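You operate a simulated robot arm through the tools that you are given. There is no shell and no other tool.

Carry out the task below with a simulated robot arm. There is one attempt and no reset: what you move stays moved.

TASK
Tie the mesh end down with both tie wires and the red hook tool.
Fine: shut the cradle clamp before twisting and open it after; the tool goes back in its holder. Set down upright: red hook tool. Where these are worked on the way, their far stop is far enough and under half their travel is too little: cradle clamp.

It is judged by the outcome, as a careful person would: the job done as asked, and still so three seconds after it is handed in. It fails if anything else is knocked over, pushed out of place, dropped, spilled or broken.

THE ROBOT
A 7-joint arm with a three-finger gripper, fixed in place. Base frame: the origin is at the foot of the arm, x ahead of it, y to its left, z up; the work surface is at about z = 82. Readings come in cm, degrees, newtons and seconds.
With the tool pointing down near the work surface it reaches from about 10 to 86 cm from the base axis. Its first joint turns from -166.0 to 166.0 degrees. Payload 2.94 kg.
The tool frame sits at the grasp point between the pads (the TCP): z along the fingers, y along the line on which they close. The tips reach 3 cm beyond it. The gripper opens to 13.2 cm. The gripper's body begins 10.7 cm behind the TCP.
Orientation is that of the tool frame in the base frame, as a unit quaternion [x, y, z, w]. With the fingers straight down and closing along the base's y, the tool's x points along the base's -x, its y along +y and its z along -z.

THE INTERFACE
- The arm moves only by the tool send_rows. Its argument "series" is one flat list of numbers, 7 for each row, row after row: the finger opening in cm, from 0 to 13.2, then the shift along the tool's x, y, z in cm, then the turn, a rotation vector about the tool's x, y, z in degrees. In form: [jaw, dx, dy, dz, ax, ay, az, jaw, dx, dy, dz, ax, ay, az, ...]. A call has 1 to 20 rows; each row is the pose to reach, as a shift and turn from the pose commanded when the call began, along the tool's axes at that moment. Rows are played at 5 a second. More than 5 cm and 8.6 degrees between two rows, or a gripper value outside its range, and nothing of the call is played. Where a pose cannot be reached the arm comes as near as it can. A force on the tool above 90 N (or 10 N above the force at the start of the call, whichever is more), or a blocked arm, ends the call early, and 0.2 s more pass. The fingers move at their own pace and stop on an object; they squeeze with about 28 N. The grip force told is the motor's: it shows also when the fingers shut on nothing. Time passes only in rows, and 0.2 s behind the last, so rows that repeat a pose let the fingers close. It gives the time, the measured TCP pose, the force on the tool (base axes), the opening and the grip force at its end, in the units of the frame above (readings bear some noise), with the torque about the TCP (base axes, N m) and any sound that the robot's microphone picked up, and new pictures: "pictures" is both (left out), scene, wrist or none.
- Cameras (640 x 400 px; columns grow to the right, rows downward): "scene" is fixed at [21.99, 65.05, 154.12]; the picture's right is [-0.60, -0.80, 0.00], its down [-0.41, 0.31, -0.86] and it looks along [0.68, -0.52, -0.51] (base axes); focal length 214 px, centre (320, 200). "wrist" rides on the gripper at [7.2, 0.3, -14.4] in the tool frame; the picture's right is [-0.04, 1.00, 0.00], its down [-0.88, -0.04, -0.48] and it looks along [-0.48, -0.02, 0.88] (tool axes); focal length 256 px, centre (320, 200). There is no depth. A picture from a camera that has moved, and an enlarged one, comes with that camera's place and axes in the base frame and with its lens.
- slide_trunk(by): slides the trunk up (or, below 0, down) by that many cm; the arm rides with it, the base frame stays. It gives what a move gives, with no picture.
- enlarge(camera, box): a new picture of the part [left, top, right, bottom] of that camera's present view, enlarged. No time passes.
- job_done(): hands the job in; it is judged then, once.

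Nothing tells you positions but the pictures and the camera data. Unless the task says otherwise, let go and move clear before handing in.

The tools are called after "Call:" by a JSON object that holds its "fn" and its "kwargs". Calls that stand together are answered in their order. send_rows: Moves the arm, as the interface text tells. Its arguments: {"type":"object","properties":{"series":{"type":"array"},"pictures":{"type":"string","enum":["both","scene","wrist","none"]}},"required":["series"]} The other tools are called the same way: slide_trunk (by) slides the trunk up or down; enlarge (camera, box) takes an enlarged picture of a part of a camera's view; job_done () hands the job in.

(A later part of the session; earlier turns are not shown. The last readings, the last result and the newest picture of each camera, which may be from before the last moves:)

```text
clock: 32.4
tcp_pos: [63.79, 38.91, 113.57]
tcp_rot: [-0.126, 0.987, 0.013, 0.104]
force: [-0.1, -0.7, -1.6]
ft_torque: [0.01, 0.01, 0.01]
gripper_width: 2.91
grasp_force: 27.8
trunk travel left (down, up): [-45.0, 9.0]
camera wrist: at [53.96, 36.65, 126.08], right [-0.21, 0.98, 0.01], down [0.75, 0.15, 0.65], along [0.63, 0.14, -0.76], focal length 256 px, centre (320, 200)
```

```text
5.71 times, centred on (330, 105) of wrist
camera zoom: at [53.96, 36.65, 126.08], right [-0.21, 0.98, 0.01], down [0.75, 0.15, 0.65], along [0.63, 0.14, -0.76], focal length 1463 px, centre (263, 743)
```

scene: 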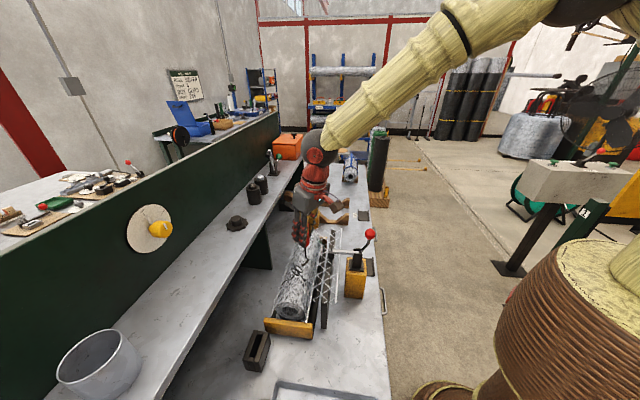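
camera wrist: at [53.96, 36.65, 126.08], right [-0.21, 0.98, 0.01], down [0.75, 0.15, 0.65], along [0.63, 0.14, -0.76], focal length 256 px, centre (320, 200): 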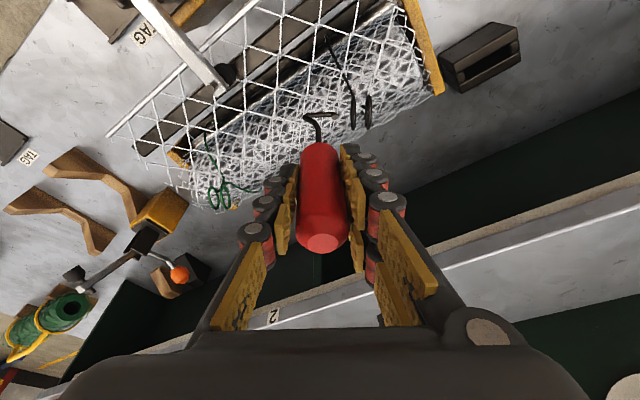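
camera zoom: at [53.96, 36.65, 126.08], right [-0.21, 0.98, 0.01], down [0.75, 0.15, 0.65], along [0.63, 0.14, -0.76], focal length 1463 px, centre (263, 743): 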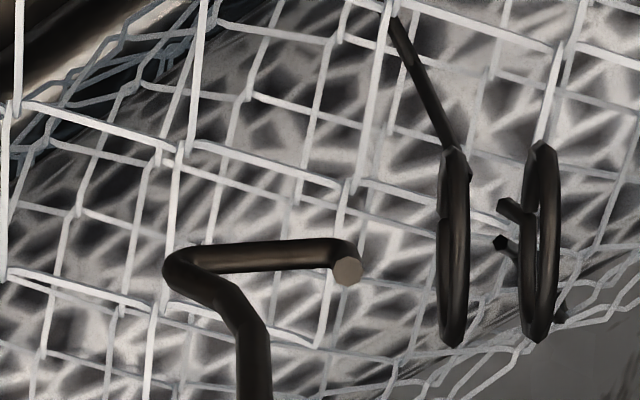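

The tool is straight again. The tip looked centred in the ring, so I'll retry slightly lower with a small yaw trim, in small steps.

Call:
{"fn": "send_rows", "kwargs": {"series": [1, 0.08, 0, 0.38, 0.4, 0, 2, 1, 0.08, 0, 0.38, 0.8, 0, 3.9, 1, 0.08, 0.6, 0.38, 0.8, 0, 3.9, 1, 0.08, 1.2, 0.38, 0.8, 0, 3.9, 1, 0.08, 1.5, 0.38, 0.8, 0, 3.9, 1, 0.08, 1.8, 0.38, 0.8, 0, 3.9, 1, 0.08, 2.1, 0.38, 0.8, 0, 3.9, 1, 0.08, 2.1, 0.38, 0.8, 0, 3.9], "pictures": "wrist"}}

Call:
{"fn": "enlarge", "kwargs": {"camera": "scene", "box": [290, 235, 330, 275]}}

Call:
{"fn": "enlarge", "kwargs": {"camera": "wrist", "box": [290, 80, 370, 140]}}

```text
clock: 34.2
tcp_pos: [63.35, 40.69, 113.31]
tcp_rot: [-0.092, 0.99, 0.01, 0.104]
force: [6.4, -15.7, 4.3]
ft_torque: [-1.87, -0.74, -0.05]
gripper_width: 3.17
grasp_force: 27.5
trunk travel left (down, up): [-45.0, 9.0]
camera wrist: at [53.35, 39.15, 125.78], right [-0.14, 0.99, 0.01], down [0.75, 0.1, 0.65], along [0.64, 0.1, -0.76], focal length 256 px, centre (320, 200)
```

wrist: 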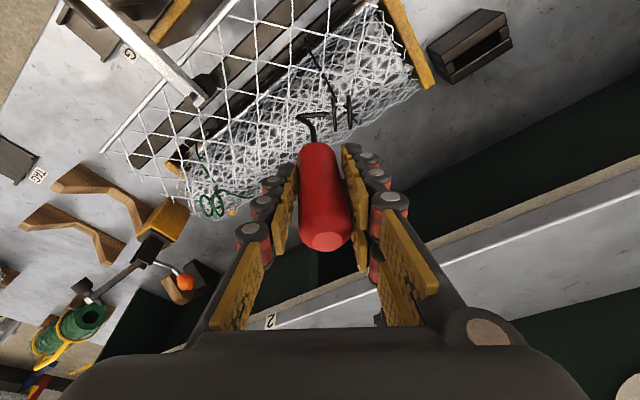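

```text
10.00 times, centred on (310, 255) of scene
camera zoom: at [21.99, 65.05, 154.12], right [-0.6, -0.8, 0.0], down [-0.41, 0.31, -0.86], along [0.68, -0.52, -0.51], focal length 2145 px, centre (420, -350)
```

zoom: 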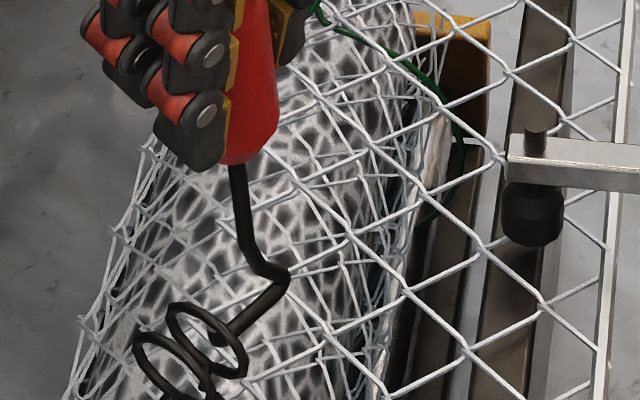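

```text
6.67 times, centred on (330, 110) of wrist
camera zoom: at [53.35, 39.15, 125.78], right [-0.14, 0.99, 0.01], down [0.75, 0.1, 0.65], along [0.64, 0.1, -0.76], focal length 1707 px, centre (253, 800)
```

zoom: 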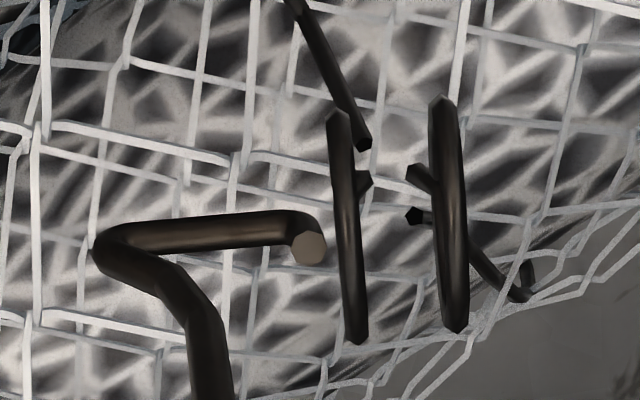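

The ring interior acts solid, so the bar can't be pushed through the eye. There is a clear slot about 1 cm wide between the two rings. I'll back off, lift, turn the bar 90° to lie parallel to the rings, and hover over their midpoint.

Call:
{"fn": "send_rows", "kwargs": {"series": [1, 0, -1, 0, 0, 0, 0, 1, 0, -2, 0, 0, 0, 0, 1, 0, -3, 0, 0, 0, 0, 1, -0.62, -3, -2.93, 0, 0, 0, 1, -1.25, -3, -5.87, 0, 0, 0, 1, -1.23, -2.55, -5.88, 1.63, 0, 7.65, 1, -1.2, -2.1, -5.88, 3.25, 0, 15.29, 1, -1.18, -1.66, -5.89, 4.88, 0, 22.94, 1, -1.15, -1.21, -5.89, 6.51, 0, 30.58, 1, -1.13, -0.76, -5.9, 8.14, 0, 38.23, 1, -1.1, -0.31, -5.9, 9.76, 0, 45.87, 1, -1.08, 0.14, -5.91, 11.39, 0, 53.52, 1, -1.05, 0.59, -5.91, 13.02, 0, 61.16, 1, -1.03, 1.03, -5.92, 14.65, 0, 68.81, 1, -1, 1.48, -5.92, 16.27, 0, 76.45, 1, -0.98, 1.93, -5.93, 17.9, 0, 84.1, 1, -0.98, 1.93, -5.93, 17.9, 0, 84.1]}}

Call:
{"fn": "enlarge", "kwargs": {"camera": "scene", "box": [270, 215, 340, 285]}}

Call:
{"fn": "enlarge", "kwargs": {"camera": "wrist", "box": [270, 70, 370, 140]}}

```text
clock: 37.8
tcp_pos: [62.64, 42.78, 119.14]
tcp_rot: [0.609, 0.786, -0.064, 0.082]
force: [0.2, -0.4, -0.5]
ft_torque: [-0.03, -0.05, -0.01]
gripper_width: 2.88
grasp_force: 28.4
trunk travel left (down, up): [-45.0, 9.0]
camera wrist: at [60.4, 52.56, 131.7], right [0.98, 0.21, 0.01], down [0.15, -0.75, 0.65], along [0.14, -0.63, -0.76], focal length 256 px, centre (320, 200)
```

scene: 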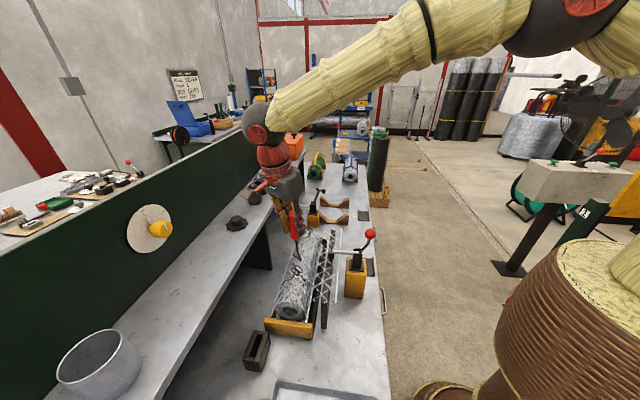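
wrist: 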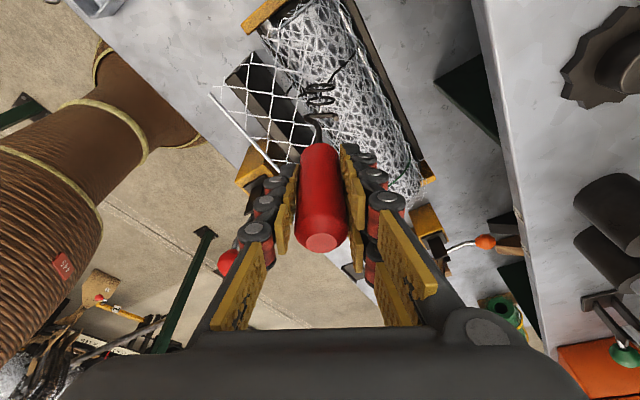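

```text
5.71 times, centred on (305, 250) of scene
camera zoom: at [21.99, 65.05, 154.12], right [-0.6, -0.8, 0.0], down [-0.41, 0.31, -0.86], along [0.68, -0.52, -0.51], focal length 1226 px, centre (406, -86)
```

zoom: 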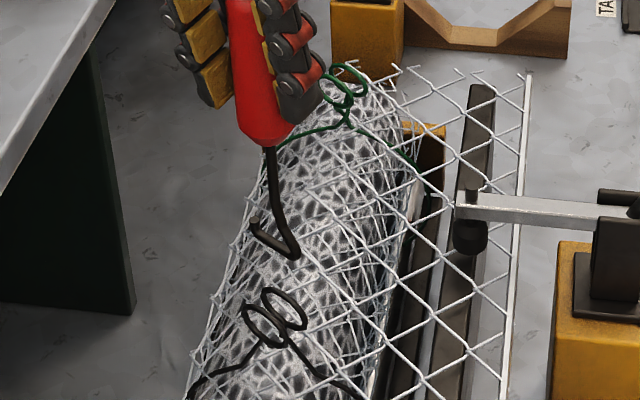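

```text
5.71 times, centred on (320, 105) of wrist
camera zoom: at [60.4, 52.56, 131.7], right [0.98, 0.21, 0.01], down [0.15, -0.75, 0.65], along [0.14, -0.63, -0.76], focal length 1463 px, centre (320, 743)
```

zoom: 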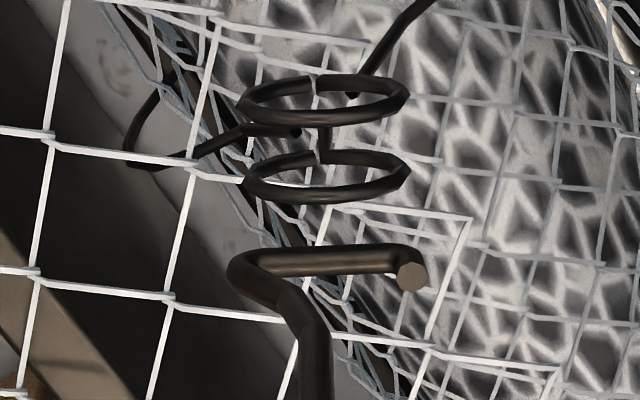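

The bar is now parallel to the rings and centred over the gap. Lowering it slowly between them.

Call:
{"fn": "send_rows", "kwargs": {"series": [1, 0.37, 0, 1.76, 0, 0, 0, 1, 0.73, 0, 3.42, 0, 0, 0, 1, 0.83, 0, 3.91, 0, 0, 0, 1, 0.9, 0, 4.2, 0, 0, 0, 1, 0.96, 0, 4.5, 0, 0, 0, 1, 0.96, 0, 4.5, 0, 0, 0]}}

Call:
{"fn": "enlarge", "kwargs": {"camera": "scene", "box": [280, 235, 330, 285]}}

Call:
{"fn": "enlarge", "kwargs": {"camera": "wrist", "box": [280, 80, 360, 140]}}

```text
clock: 39.2
tcp_pos: [62.37, 42.78, 114.95]
tcp_rot: [0.609, 0.786, -0.062, 0.083]
force: [1.1, 3.4, 25.9]
ft_torque: [0.18, 0.24, 0.01]
gripper_width: 2.9
grasp_force: 28.1
trunk travel left (down, up): [-45.0, 9.0]
camera wrist: at [60.28, 52.55, 127.35], right [0.98, 0.21, 0.01], down [0.15, -0.75, 0.65], along [0.15, -0.63, -0.76], focal length 256 px, centre (320, 200)
```

scene: 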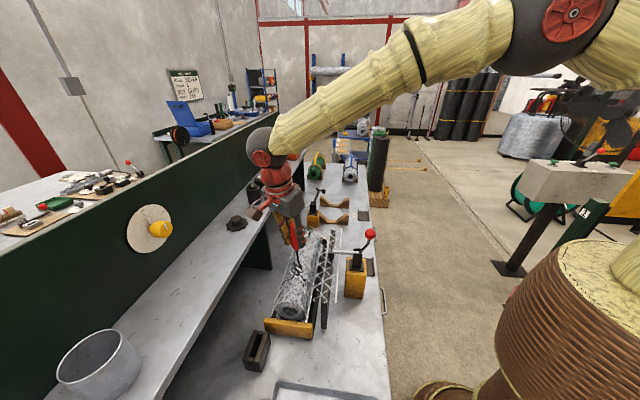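
wrist: 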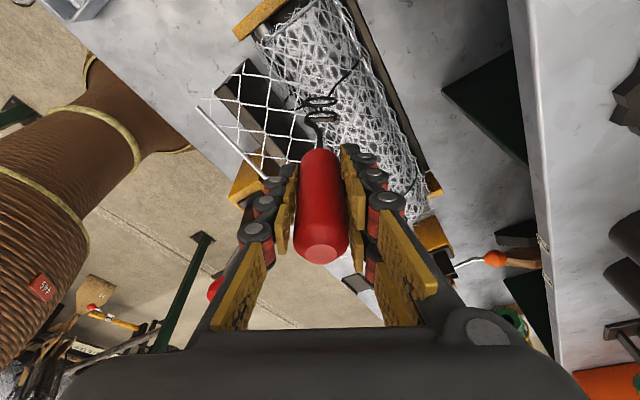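

```text
8.00 times, centred on (305, 260) of scene
camera zoom: at [21.99, 65.05, 154.12], right [-0.6, -0.8, 0.0], down [-0.41, 0.31, -0.86], along [0.68, -0.52, -0.51], focal length 1716 px, centre (440, -280)
```

zoom: 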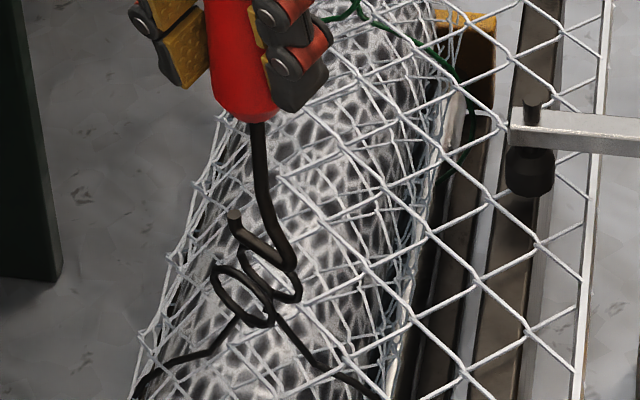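

```text
6.67 times, centred on (320, 110) of wrist
camera zoom: at [60.28, 52.55, 127.35], right [0.98, 0.21, 0.01], down [0.15, -0.75, 0.65], along [0.15, -0.63, -0.76], focal length 1707 px, centre (320, 800)
```

zoom: 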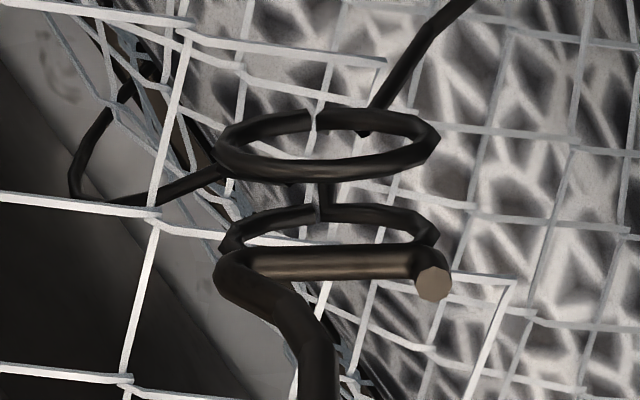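

Call:
{"fn": "send_rows", "kwargs": {"series": [1, -0.125, 0, -0.59, 0, 0, 0, 1, 0.07, 0, -0.63, 0, 0, 0, 1, 0.27, 0, -0.67, 0, 0, 0, 1, 0.33, 0, -0.38, 0, 0, 0, 1, 0.39, 0, -0.08, 0, 0, 0, 1, 0.44, 0, 0.16, 0, 0, 0, 1, 0.49, 0, 0.4, 0, 0, 0, 1, 0.49, 0, 0.4, 0, 0, 0]}}

Call:
{"fn": "enlarge", "kwargs": {"camera": "scene", "box": [280, 235, 330, 285]}}

Call:
{"fn": "enlarge", "kwargs": {"camera": "wrist", "box": [280, 80, 360, 140]}}

```text
clock: 41.0
tcp_pos: [62.46, 43.21, 114.08]
tcp_rot: [0.608, 0.787, -0.065, 0.082]
force: [-0.5, -0.6, -0.5]
ft_torque: [-0.01, 0.0, 0.0]
gripper_width: 2.83
grasp_force: 28.1
trunk travel left (down, up): [-45.0, 9.0]
camera wrist: at [60.28, 52.98, 126.57], right [0.98, 0.21, 0.01], down [0.15, -0.75, 0.65], along [0.14, -0.63, -0.76], focal length 256 px, centre (320, 200)
```

scene: 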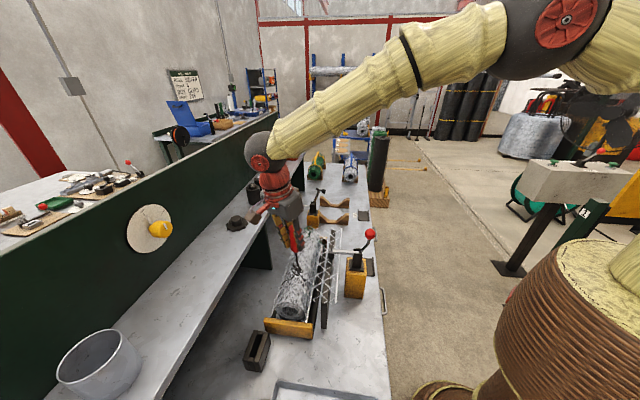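
wrist: 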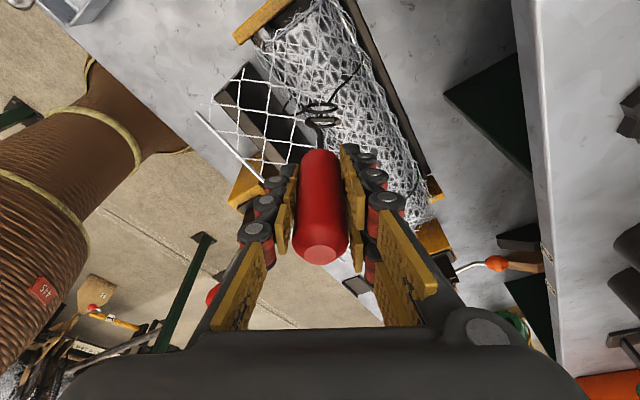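

```text
8.00 times, centred on (305, 260) of scene
camera zoom: at [21.99, 65.05, 154.12], right [-0.6, -0.8, 0.0], down [-0.41, 0.31, -0.86], along [0.68, -0.52, -0.51], focal length 1716 px, centre (440, -280)
```

zoom: 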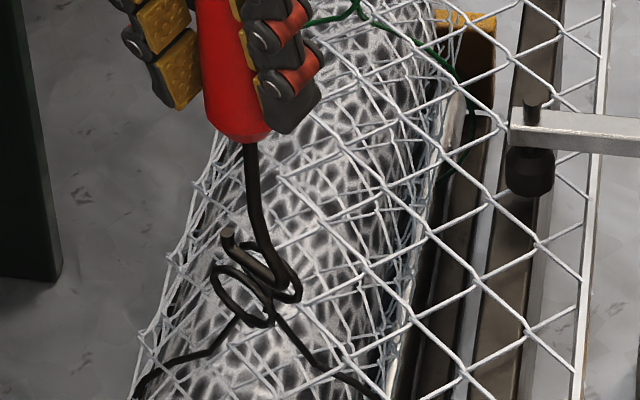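

```text
6.67 times, centred on (320, 110) of wrist
camera zoom: at [60.28, 52.98, 126.57], right [0.98, 0.21, 0.01], down [0.15, -0.75, 0.65], along [0.14, -0.63, -0.76], focal length 1707 px, centre (320, 800)
```

zoom: 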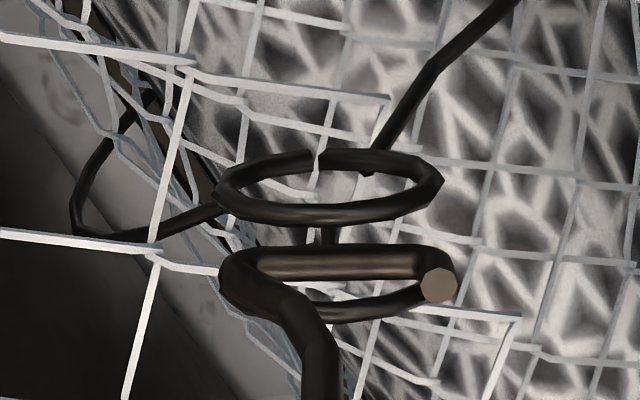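

The bar now sits freely between the two rings with no contact force. I'll turn it about the vertical a little and watch whether the ring pair follows.

Call:
{"fn": "send_rows", "kwargs": {"series": [1, 0.062, 0, 0.293, 0, 0, 0, 1, 0.018, -0.047, 0.302, -1.66, 0, -7.82, 1, -0.033, -0.088, 0.313, -3.33, 0, -15.65, 1, -0.088, -0.12, 0.325, -4.99, 0, -23.47, 1, -0.147, -0.145, 0.338, -6.66, 0, -31.3, 1, -0.209, -0.161, 0.351, -8.32, 0, -39.12, 1, -0.209, -0.161, 0.351, -8.32, 0, -39.12]}}

Call:
{"fn": "enlarge", "kwargs": {"camera": "scene", "box": [280, 235, 330, 285]}}

Call:
{"fn": "enlarge", "kwargs": {"camera": "wrist", "box": [280, 80, 360, 140]}}

```text
clock: 42.6
tcp_pos: [62.3, 42.9, 113.78]
tcp_rot: [0.302, 0.948, -0.032, 0.1]
force: [-1.7, 1.1, -0.2]
ft_torque: [0.17, 0.18, -0.05]
gripper_width: 2.82
grasp_force: 28.4
trunk travel left (down, up): [-45.0, 9.0]
camera wrist: at [54.38, 48.92, 126.31], right [0.61, 0.79, 0.01], down [0.6, -0.47, 0.65], along [0.52, -0.39, -0.76], focal length 256 px, centre (320, 200)
```

scene: 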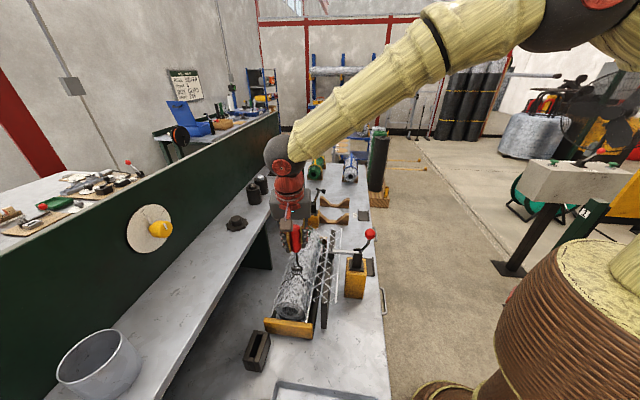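
wrist: 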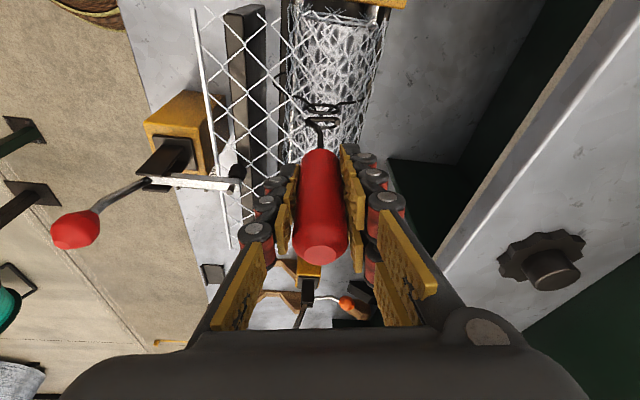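

```text
8.00 times, centred on (305, 260) of scene
camera zoom: at [21.99, 65.05, 154.12], right [-0.6, -0.8, 0.0], down [-0.41, 0.31, -0.86], along [0.68, -0.52, -0.51], focal length 1716 px, centre (440, -280)
```

zoom: 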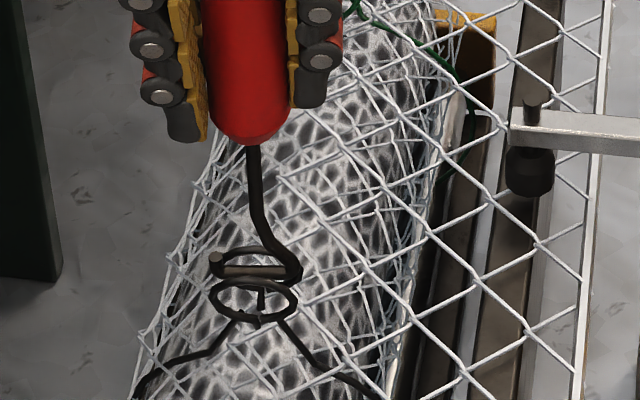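

```text
6.67 times, centred on (320, 110) of wrist
camera zoom: at [54.38, 48.92, 126.31], right [0.61, 0.79, 0.01], down [0.6, -0.47, 0.65], along [0.52, -0.39, -0.76], focal length 1707 px, centre (320, 800)
```

zoom: 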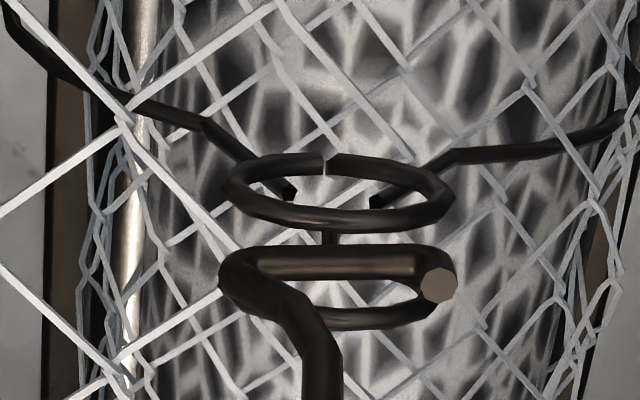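

The ring pair turned together with the hook, so it is engaged. I'll keep turning the same way, keeping the turning axis over the rings.

Call:
{"fn": "send_rows", "kwargs": {"series": [1, -0.044, -0.047, 0.009, -1.66, 0, -7.82, 1, -0.094, -0.088, 0.02, -3.33, 0, -15.65, 1, -0.15, -0.12, 0.032, -4.99, 0, -23.47, 1, -0.209, -0.145, 0.044, -6.66, 0, -31.3, 1, -0.271, -0.161, 0.058, -8.32, 0, -39.12, 1, -0.334, -0.168, 0.071, -9.98, 0, -46.94, 1, -0.398, -0.166, 0.085, -11.65, 0, -54.77, 1, -0.461, -0.155, 0.098, -13.31, 0, -62.59, 1, -0.522, -0.135, 0.111, -14.98, 0, -70.42, 1, -0.58, -0.107, 0.123, -16.64, 0, -78.24, 1, -0.633, -0.07, 0.135, -18.3, 0, -86.06, 1, -0.681, -0.027, 0.145, -19.97, 0, -93.89, 1, -0.722, 0.023, 0.154, -21.63, 0, -101.71, 1, -0.756, 0.079, 0.161, -23.3, 0, -109.54, 1, -0.756, 0.079, 0.161, -23.3, 0, -109.54]}}

Call:
{"fn": "enlarge", "kwargs": {"camera": "scene", "box": [280, 235, 330, 285]}}

Call:
{"fn": "enlarge", "kwargs": {"camera": "wrist", "box": [280, 80, 360, 140]}}

```text
clock: 45.8
tcp_pos: [63.09, 42.53, 113.84]
tcp_rot: [-0.617, 0.78, 0.065, 0.082]
force: [-0.4, 1.5, 0.6]
ft_torque: [0.15, 0.13, -0.43]
gripper_width: 2.81
grasp_force: 28.2
trunk travel left (down, up): [-45.0, 9.0]
camera wrist: at [60.46, 32.73, 126.32], right [-0.96, 0.27, 0.01], down [0.21, 0.73, 0.65], along [0.17, 0.63, -0.76], focal length 256 px, centre (320, 200)
```

scene: 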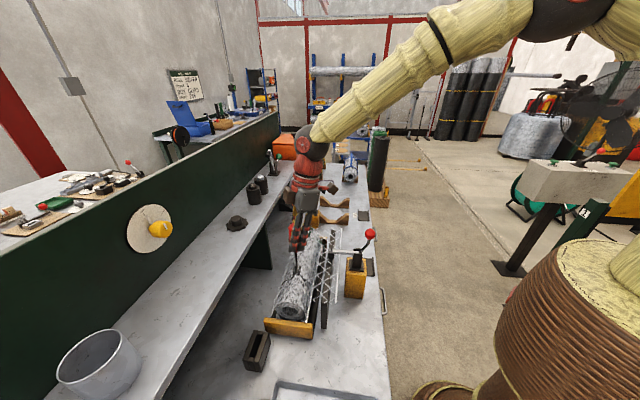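
wrist: 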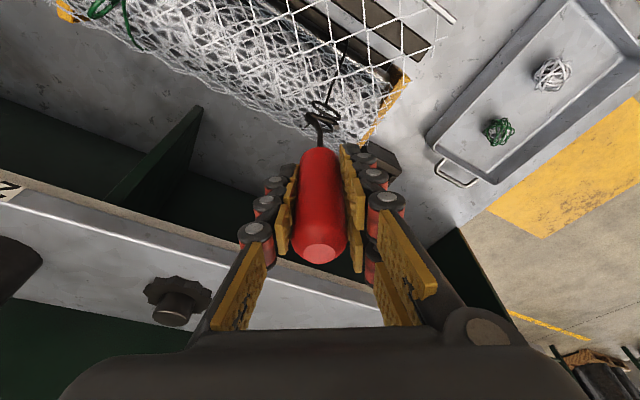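

```text
8.00 times, centred on (305, 260) of scene
camera zoom: at [21.99, 65.05, 154.12], right [-0.6, -0.8, 0.0], down [-0.41, 0.31, -0.86], along [0.68, -0.52, -0.51], focal length 1716 px, centre (440, -280)
```

zoom: 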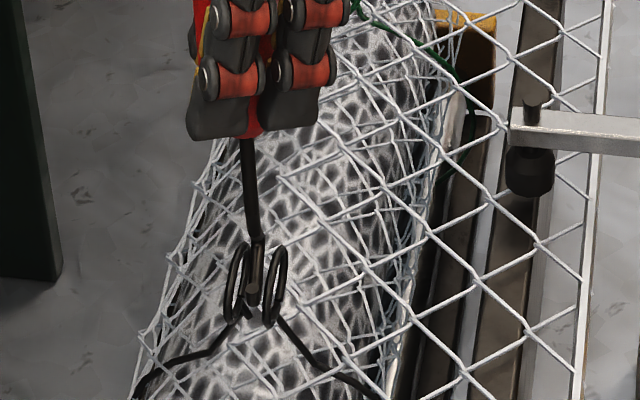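

```text
6.67 times, centred on (320, 110) of wrist
camera zoom: at [60.46, 32.73, 126.32], right [-0.96, 0.27, 0.01], down [0.21, 0.73, 0.65], along [0.17, 0.63, -0.76], focal length 1707 px, centre (320, 800)
```

zoom: 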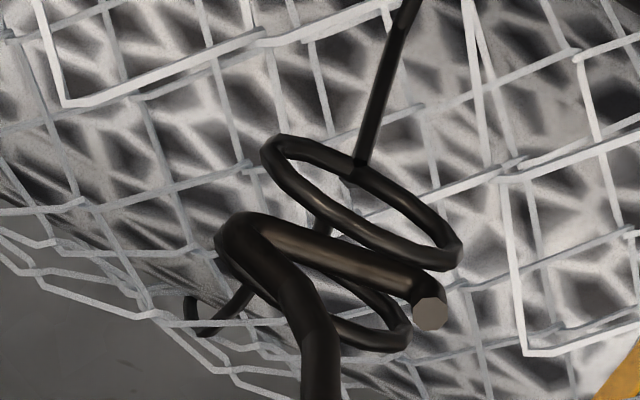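

The rings followed for most of the turn. Resistance is now about 0.43 N·m and the handle has slipped slightly in the pads. I'll turn a bit more and watch the torque and the rings.

Call:
{"fn": "send_rows", "kwargs": {"series": [1, -0.044, -0.047, 0.009, -1.66, 0, -7.82, 1, -0.094, -0.088, 0.02, -3.33, 0, -15.65, 1, -0.15, -0.12, 0.032, -4.99, 0, -23.47, 1, -0.209, -0.145, 0.044, -6.66, 0, -31.3, 1, -0.271, -0.161, 0.058, -8.32, 0, -39.12, 1, -0.271, -0.161, 0.058, -8.32, 0, -39.12]}}

Call:
{"fn": "enlarge", "kwargs": {"camera": "scene", "box": [285, 240, 325, 280]}}

Call:
{"fn": "enlarge", "kwargs": {"camera": "wrist", "box": [280, 80, 360, 140]}}

```text
clock: 47.2
tcp_pos: [63.23, 42.89, 113.79]
tcp_rot: [0.846, -0.523, -0.09, -0.054]
force: [-4.0, 0.8, -1.0]
ft_torque: [0.1, 0.44, -0.36]
gripper_width: 2.87
grasp_force: 27.9
trunk travel left (down, up): [-45.0, 9.0]
camera wrist: at [67.5, 33.58, 126.27], right [-0.91, -0.41, 0.01], down [-0.31, 0.7, 0.65], along [-0.27, 0.59, -0.76], focal length 256 px, centre (320, 200)
```

scene: 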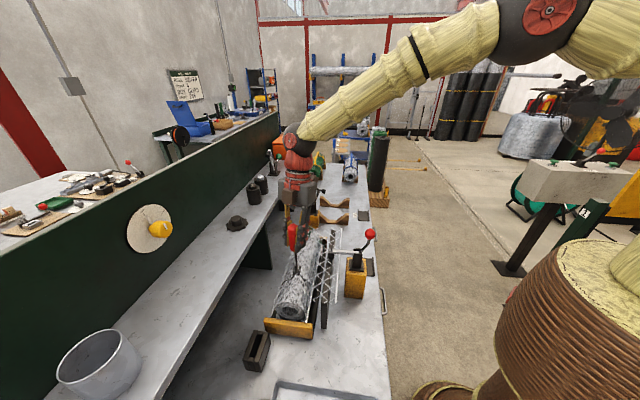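
wrist: 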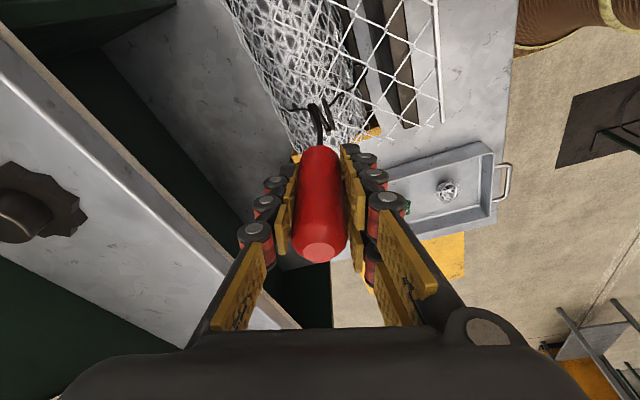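

```text
10.00 times, centred on (305, 260) of scene
camera zoom: at [21.99, 65.05, 154.12], right [-0.6, -0.8, 0.0], down [-0.41, 0.31, -0.86], along [0.68, -0.52, -0.51], focal length 2145 px, centre (470, -400)
```

zoom: 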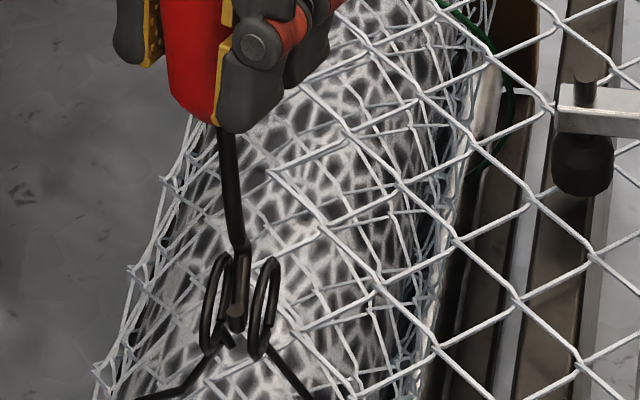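

```text
6.67 times, centred on (320, 110) of wrist
camera zoom: at [67.5, 33.58, 126.27], right [-0.91, -0.41, 0.01], down [-0.31, 0.7, 0.65], along [-0.27, 0.59, -0.76], focal length 1707 px, centre (320, 800)
```

zoom: 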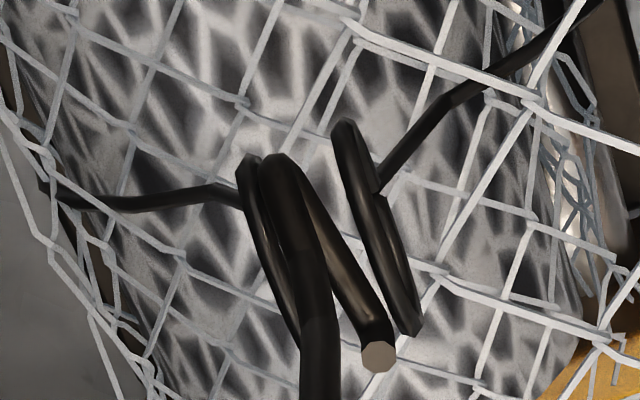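

The rings stopped at about 120° of turn and the handle now just slips at about 0.4 N·m, so this looks like the tight stop. I'll lift the hook straight out and check whether the rings stay put.

Call:
{"fn": "send_rows", "kwargs": {"series": [1, -0.21, 0, -0.98, 0, 0, 0, 1, -0.42, 0, -1.96, 0, 0, 0, 1, -0.83, 0, -3.91, 0, 0, 0, 1, -1.25, 0, -5.87, 0, 0, 0, 1, -1.25, 0, -5.87, 0, 0, 0]}}

Call:
{"fn": "enlarge", "kwargs": {"camera": "scene", "box": [285, 225, 345, 285]}}

Call:
{"fn": "enlarge", "kwargs": {"camera": "wrist", "box": [270, 70, 370, 145]}}

```text
clock: 48.4
tcp_pos: [63.43, 42.79, 119.76]
tcp_rot: [0.846, -0.523, -0.089, -0.055]
force: [-0.7, 0.5, -0.8]
ft_torque: [-0.02, -0.02, -0.04]
gripper_width: 2.84
grasp_force: 28.5
trunk travel left (down, up): [-45.0, 9.0]
camera wrist: at [67.53, 33.54, 132.3], right [-0.91, -0.41, 0.01], down [-0.3, 0.7, 0.65], along [-0.27, 0.59, -0.76], focal length 256 px, centre (320, 200)
```

scene: 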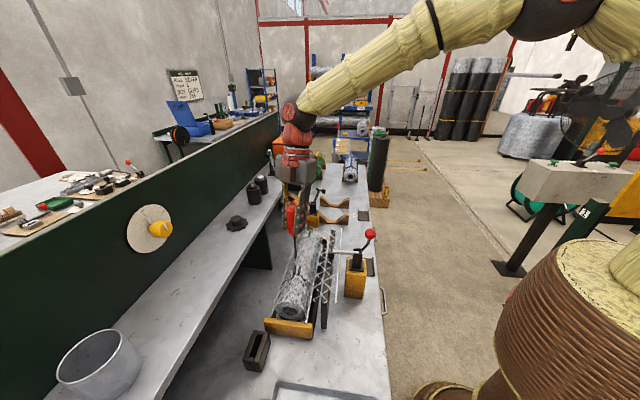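
wrist: 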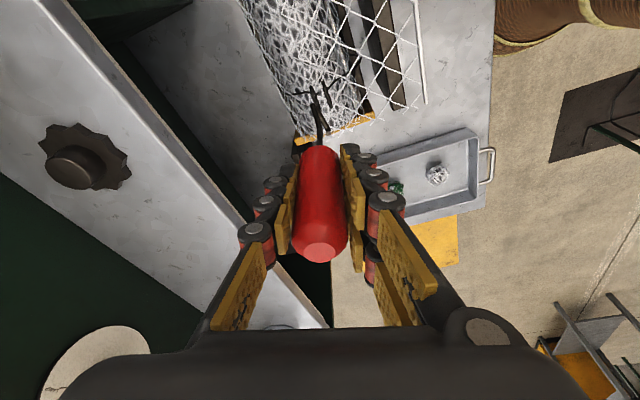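

```text
6.67 times, centred on (315, 255) of scene
camera zoom: at [21.99, 65.05, 154.12], right [-0.6, -0.8, 0.0], down [-0.41, 0.31, -0.86], along [0.68, -0.52, -0.51], focal length 1430 px, centre (353, -167)
```

zoom: 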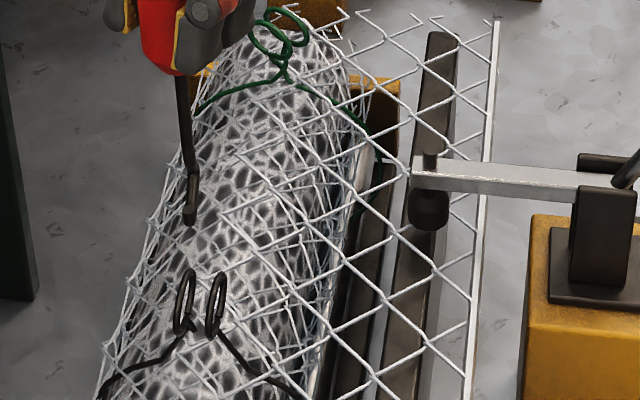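

```text
5.33 times, centred on (320, 108) of wrist
camera zoom: at [67.53, 33.54, 132.3], right [-0.91, -0.41, 0.01], down [-0.3, 0.7, 0.65], along [-0.27, 0.59, -0.76], focal length 1365 px, centre (320, 693)
```

zoom: 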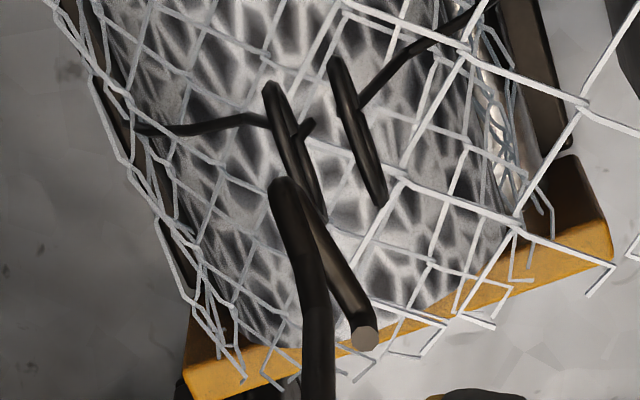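

Call:
{"fn": "send_rows", "kwargs": {"series": [1, -0.3, -2, -1, 0, 0, 0, 1, -0.3, -4, -1, 0, 0, 0, 1, -0.3, -5.5, -1, 0, 0, 0, 1, -0.3, -5.5, -1, 0, 0, 0], "pictures": "wrist"}}

Call:
{"fn": "enlarge", "kwargs": {"camera": "wrist", "box": [340, 65, 420, 125]}}

Call:
{"fn": "enlarge", "kwargs": {"camera": "scene", "box": [290, 250, 330, 290]}}

Call:
{"fn": "enlarge", "kwargs": {"camera": "scene", "box": [300, 220, 340, 260]}}

```text
clock: 49.4
tcp_pos: [68.15, 45.33, 120.9]
tcp_rot: [0.846, -0.522, -0.089, -0.055]
force: [-0.1, 0.2, -0.8]
ft_torque: [-0.02, 0.01, 0.04]
gripper_width: 2.83
grasp_force: 28.3
trunk travel left (down, up): [-45.0, 9.0]
camera wrist: at [72.41, 36.09, 133.32], right [-0.91, -0.41, 0.01], down [-0.31, 0.7, 0.65], along [-0.27, 0.59, -0.76], focal length 256 px, centre (320, 200)
```

wrist: 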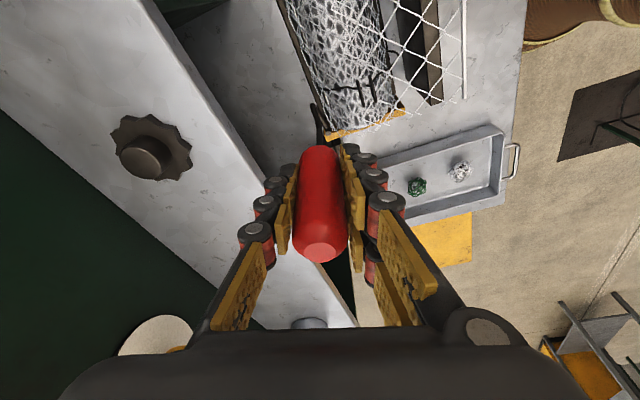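

```text
6.67 times, centred on (380, 95) of wrist
camera zoom: at [72.41, 36.09, 133.32], right [-0.91, -0.41, 0.01], down [-0.31, 0.7, 0.65], along [-0.27, 0.59, -0.76], focal length 1707 px, centre (-80, 900)
```

zoom: 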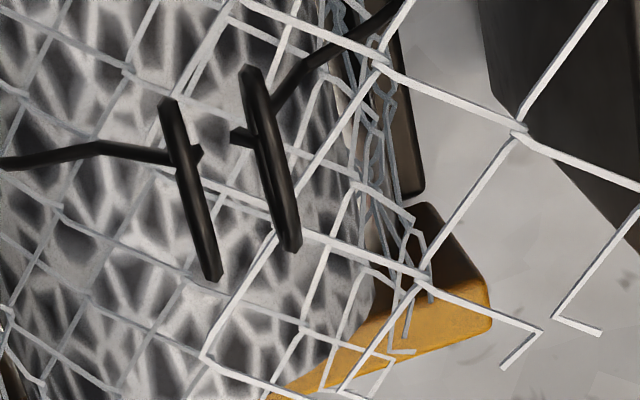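

```text
10.00 times, centred on (310, 270) of scene
camera zoom: at [21.99, 65.05, 154.12], right [-0.6, -0.8, 0.0], down [-0.41, 0.31, -0.86], along [0.68, -0.52, -0.51], focal length 2145 px, centre (420, -500)
```

zoom: 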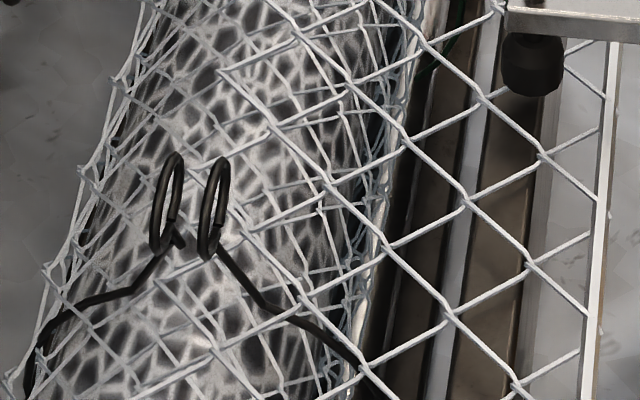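

```text
10.00 times, centred on (320, 240) of scene
camera zoom: at [21.99, 65.05, 154.12], right [-0.6, -0.8, 0.0], down [-0.41, 0.31, -0.86], along [0.68, -0.52, -0.51], focal length 2145 px, centre (320, -200)
```

zoom: 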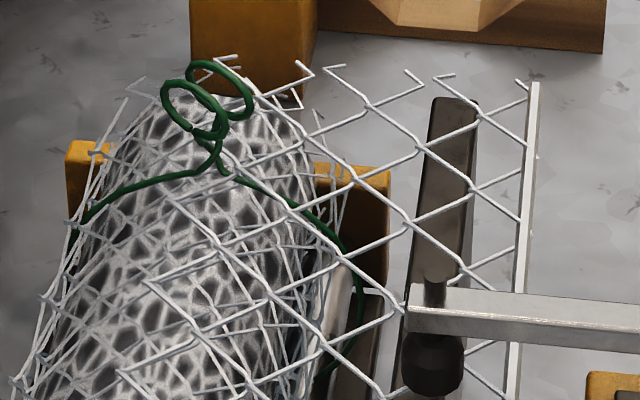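

The black rings stayed exactly where the twist stopped, with their normals now square across the roll at the same height. I'll carry the hook over to the green wire, yawing the hand so the bar is parallel to the green rings.

Call:
{"fn": "send_rows", "kwargs": {"series": [1, 1.196, 0, -0.254, 1.715, 0, 8.065, 1, 2.392, 0, -0.508, 3.431, 0, 16.13, 1, 3.588, 0, -0.762, 5.146, 0, 24.196, 1, 4.784, 0, -1.016, 6.861, 0, 32.26, 1, 5.98, 0, -1.27, 8.577, 0, 40.33, 1, 7.176, 0, -1.524, 10.29, 0, 48.39, 1, 8.372, 0, -1.778, 12.0, 0, 56.46, 1, 9.568, 0, -2.032, 13.72, 0, 64.52, 1, 10.764, 0, -2.286, 15.44, 0, 72.59, 1, 11.96, 0, -2.54, 17.15, 0, 80.65, 1, 13.156, 0, -2.794, 18.87, 0, 88.72, 1, 14.352, 0, -3.048, 20.58, 0, 96.78, 1, 15.548, 0, -3.302, 22.3, 0, 104.85, 1, 16.744, 0, -3.556, 24.01, 0, 112.92, 1, 17.94, 0, -3.81, 25.73, 0, 120.98, 1, 17.94, 0, -3.81, 25.73, 0, 120.98]}}

Call:
{"fn": "enlarge", "kwargs": {"camera": "wrist", "box": [270, 70, 370, 145]}}

Call:
{"fn": "enlarge", "kwargs": {"camera": "scene", "box": [285, 200, 345, 260]}}

```text
clock: 52.8
tcp_pos: [76.25, 28.84, 120.87]
tcp_rot: [0.063, 0.993, -0.007, 0.104]
force: [0.7, 0.4, -1.2]
ft_torque: [0.0, -0.01, 0.01]
gripper_width: 2.81
grasp_force: 28.0
trunk travel left (down, up): [-45.0, 9.0]
camera wrist: at [66.5, 30.42, 133.34], right [0.17, 0.99, 0.01], down [0.75, -0.13, 0.65], along [0.64, -0.1, -0.76], focal length 256 px, centre (320, 200)
```

scene: 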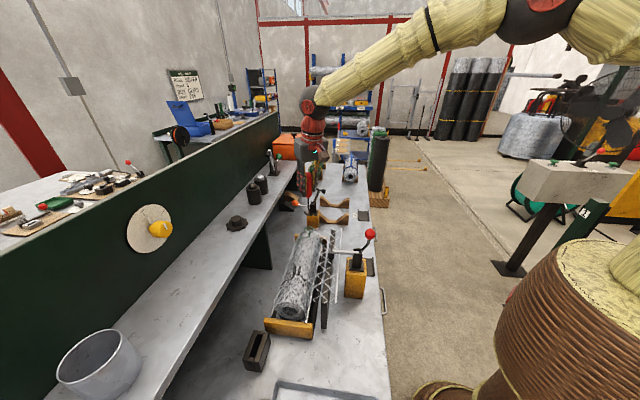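
wrist: 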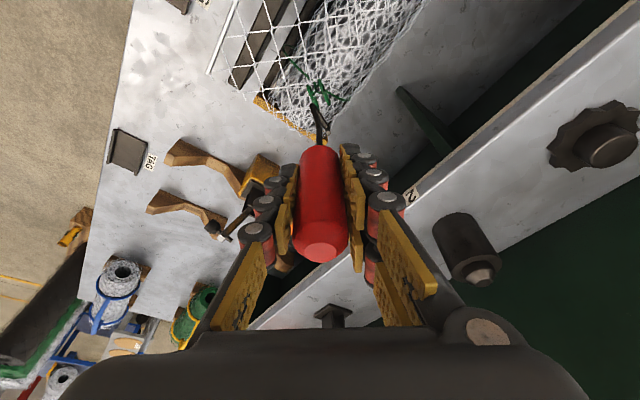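

```text
5.33 times, centred on (320, 108) of wrist
camera zoom: at [66.5, 30.42, 133.34], right [0.17, 0.99, 0.01], down [0.75, -0.13, 0.65], along [0.64, -0.1, -0.76], focal length 1365 px, centre (320, 693)
```

zoom: 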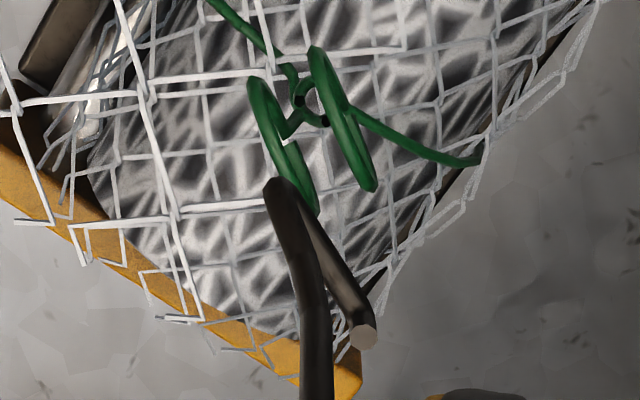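

```text
6.67 times, centred on (315, 230) of scene
camera zoom: at [21.99, 65.05, 154.12], right [-0.6, -0.8, 0.0], down [-0.41, 0.31, -0.86], along [0.68, -0.52, -0.51], focal length 1430 px, centre (353, 0)
```

zoom: 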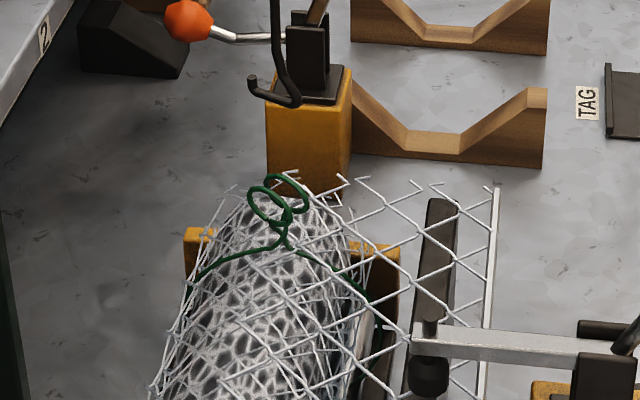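

The hook is over the green rings with the bar parallel to them within a couple of degrees. Lowering it between them.

Call:
{"fn": "send_rows", "kwargs": {"series": [1, 0.37, -0.14, 1.97, 0, 0, 0, 1, 0.78, -0.14, 3.92, 0, 0, 0, 1, 1.03, -0.14, 5.1, 0, 0, 0, 1, 1.16, -0.14, 5.68, 0, 0, 0, 1, 1.26, -0.14, 6.17, 0, 0, 0, 1, 1.365, -0.14, 6.66, 0, 0, 0, 1, 1.365, -0.14, 6.66, 0, 0, 0]}}

Call:
{"fn": "enlarge", "kwargs": {"camera": "wrist", "box": [280, 80, 360, 140]}}

Call:
{"fn": "enlarge", "kwargs": {"camera": "scene", "box": [290, 215, 330, 255]}}

```text
clock: 54.4
tcp_pos: [76.3, 28.68, 113.96]
tcp_rot: [0.063, 0.993, -0.007, 0.105]
force: [-0.1, 0.8, -1.4]
ft_torque: [-0.01, -0.01, 0.03]
gripper_width: 2.8
grasp_force: 28.0
trunk travel left (down, up): [-45.0, 9.0]
camera wrist: at [66.48, 30.2, 126.48], right [0.17, 0.99, 0.01], down [0.75, -0.13, 0.65], along [0.64, -0.1, -0.76], focal length 256 px, centre (320, 200)
```

scene: 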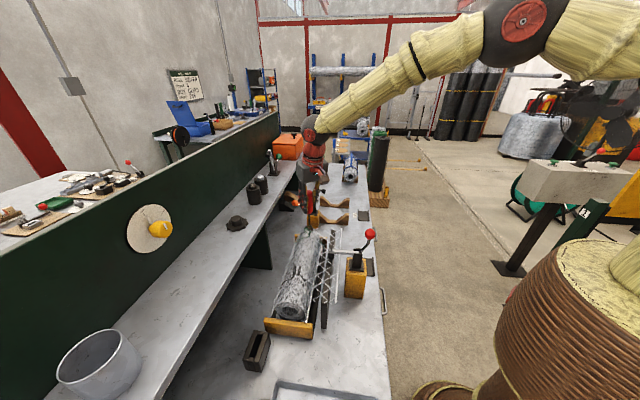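
wrist: 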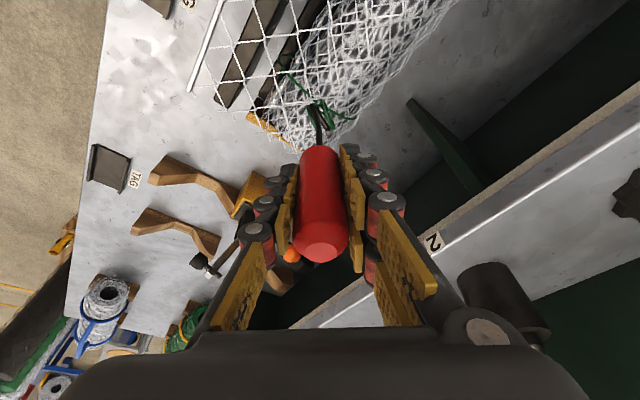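

```text
6.67 times, centred on (320, 110) of wrist
camera zoom: at [66.48, 30.2, 126.48], right [0.17, 0.99, 0.01], down [0.75, -0.13, 0.65], along [0.64, -0.1, -0.76], focal length 1707 px, centre (320, 800)
```

zoom: 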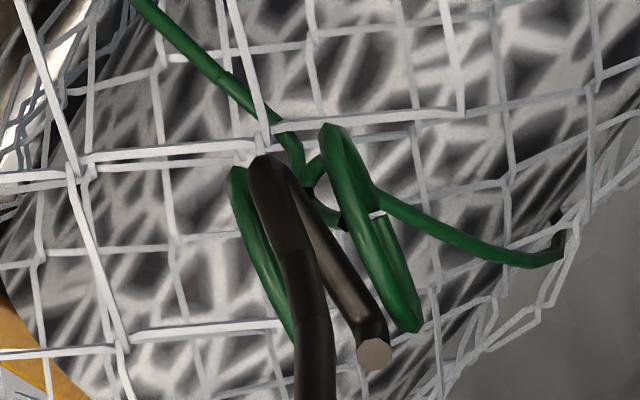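

```text
10.00 times, centred on (310, 235) of scene
camera zoom: at [21.99, 65.05, 154.12], right [-0.6, -0.8, 0.0], down [-0.41, 0.31, -0.86], along [0.68, -0.52, -0.51], focal length 2145 px, centre (420, -150)
```

zoom: 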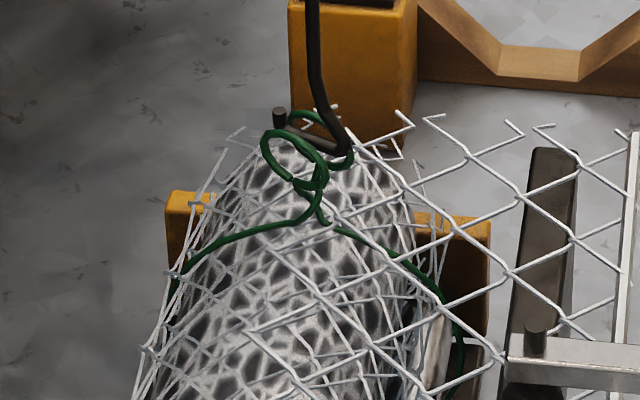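

Call:
{"fn": "send_rows", "kwargs": {"series": [1, 0.062, 0, 0.293, 0, 0, 0, 1, 0.04, -0.026, 0.298, -1.66, 0, -7.82, 1, 0.014, -0.049, 0.303, -3.33, 0, -15.65, 1, -0.014, -0.068, 0.309, -4.99, 0, -23.47, 1, -0.046, -0.083, 0.316, -6.66, 0, -31.3, 1, -0.078, -0.094, 0.323, -8.32, 0, -39.12, 1, -0.078, -0.094, 0.323, -8.32, 0, -39.12], "pictures": "none"}}

Call:
{"fn": "enlarge", "kwargs": {"camera": "wrist", "box": [280, 80, 360, 140]}}

Call:
{"fn": "enlarge", "kwargs": {"camera": "scene", "box": [290, 215, 330, 255]}}

```text
clock: 56.0
tcp_pos: [76.65, 28.48, 113.67]
tcp_rot: [-0.281, 0.954, 0.029, 0.1]
force: [2.3, -2.7, -0.8]
ft_torque: [-0.31, -0.23, -0.04]
gripper_width: 2.82
grasp_force: 27.5
trunk travel left (down, up): [-45.0, 9.0]
```

```text
6.67 times, centred on (320, 110) of wrist
camera zoom: at [68.0, 23.29, 126.23], right [-0.51, 0.86, 0.01], down [0.66, 0.38, 0.65], along [0.55, 0.34, -0.76], focal length 1707 px, centre (320, 800)
```

zoom: 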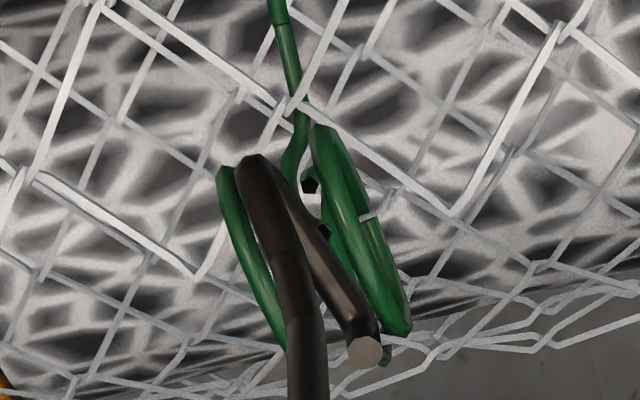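

```text
10.00 times, centred on (310, 235) of scene
camera zoom: at [21.99, 65.05, 154.12], right [-0.6, -0.8, 0.0], down [-0.41, 0.31, -0.86], along [0.68, -0.52, -0.51], focal length 2145 px, centre (420, -150)
```

zoom: 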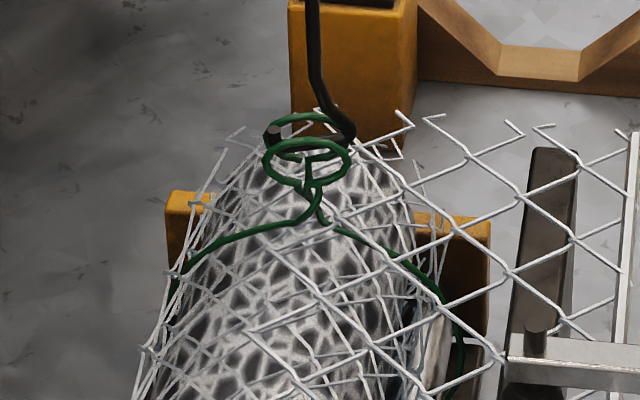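

Call:
{"fn": "send_rows", "kwargs": {"series": [1, -0.02, -0.1, 0.0, -1.66, 0, -7.82, 1, -0.05, -0.14, 0.01, -3.33, 0, -15.65, 1, -0.076, -0.16, 0.016, -4.99, 0, -23.47, 1, -0.108, -0.18, 0.023, -6.66, 0, -31.3, 1, -0.14, -0.19, 0.03, -8.32, 0, -39.12, 1, -0.14, -0.19, 0.03, -8.32, 0, -39.12], "pictures": "none"}}

Call:
{"fn": "enlarge", "kwargs": {"camera": "wrist", "box": [280, 80, 360, 140]}}

Call:
{"fn": "enlarge", "kwargs": {"camera": "scene", "box": [290, 215, 330, 255]}}

```text
clock: 57.4
tcp_pos: [76.79, 28.5, 113.69]
tcp_rot: [-0.591, 0.8, 0.062, 0.084]
force: [3.8, -0.4, -0.6]
ft_torque: [-0.06, -0.42, -0.05]
gripper_width: 2.84
grasp_force: 28.1
trunk travel left (down, up): [-45.0, 9.0]
```

```text
6.67 times, centred on (320, 110) of wrist
camera zoom: at [73.57, 18.93, 126.2], right [-0.94, 0.33, 0.01], down [0.26, 0.72, 0.65], along [0.21, 0.61, -0.76], focal length 1707 px, centre (320, 800)
```

zoom: 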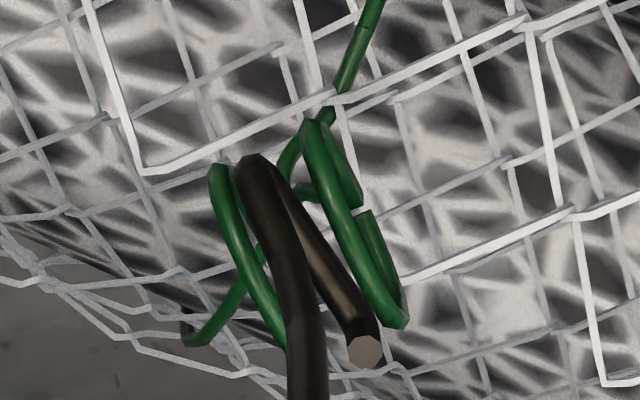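

```text
10.00 times, centred on (310, 235) of scene
camera zoom: at [21.99, 65.05, 154.12], right [-0.6, -0.8, 0.0], down [-0.41, 0.31, -0.86], along [0.68, -0.52, -0.51], focal length 2145 px, centre (420, -150)
```

zoom: 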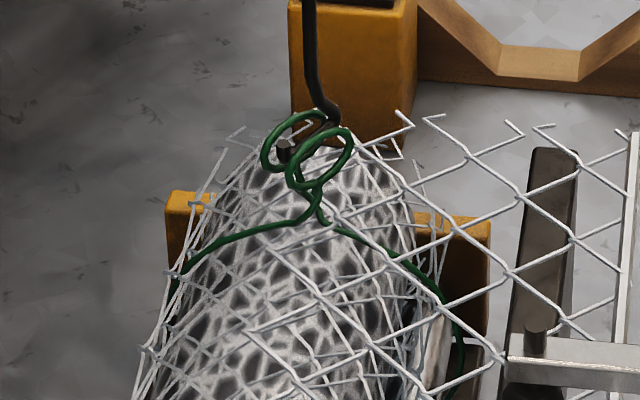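

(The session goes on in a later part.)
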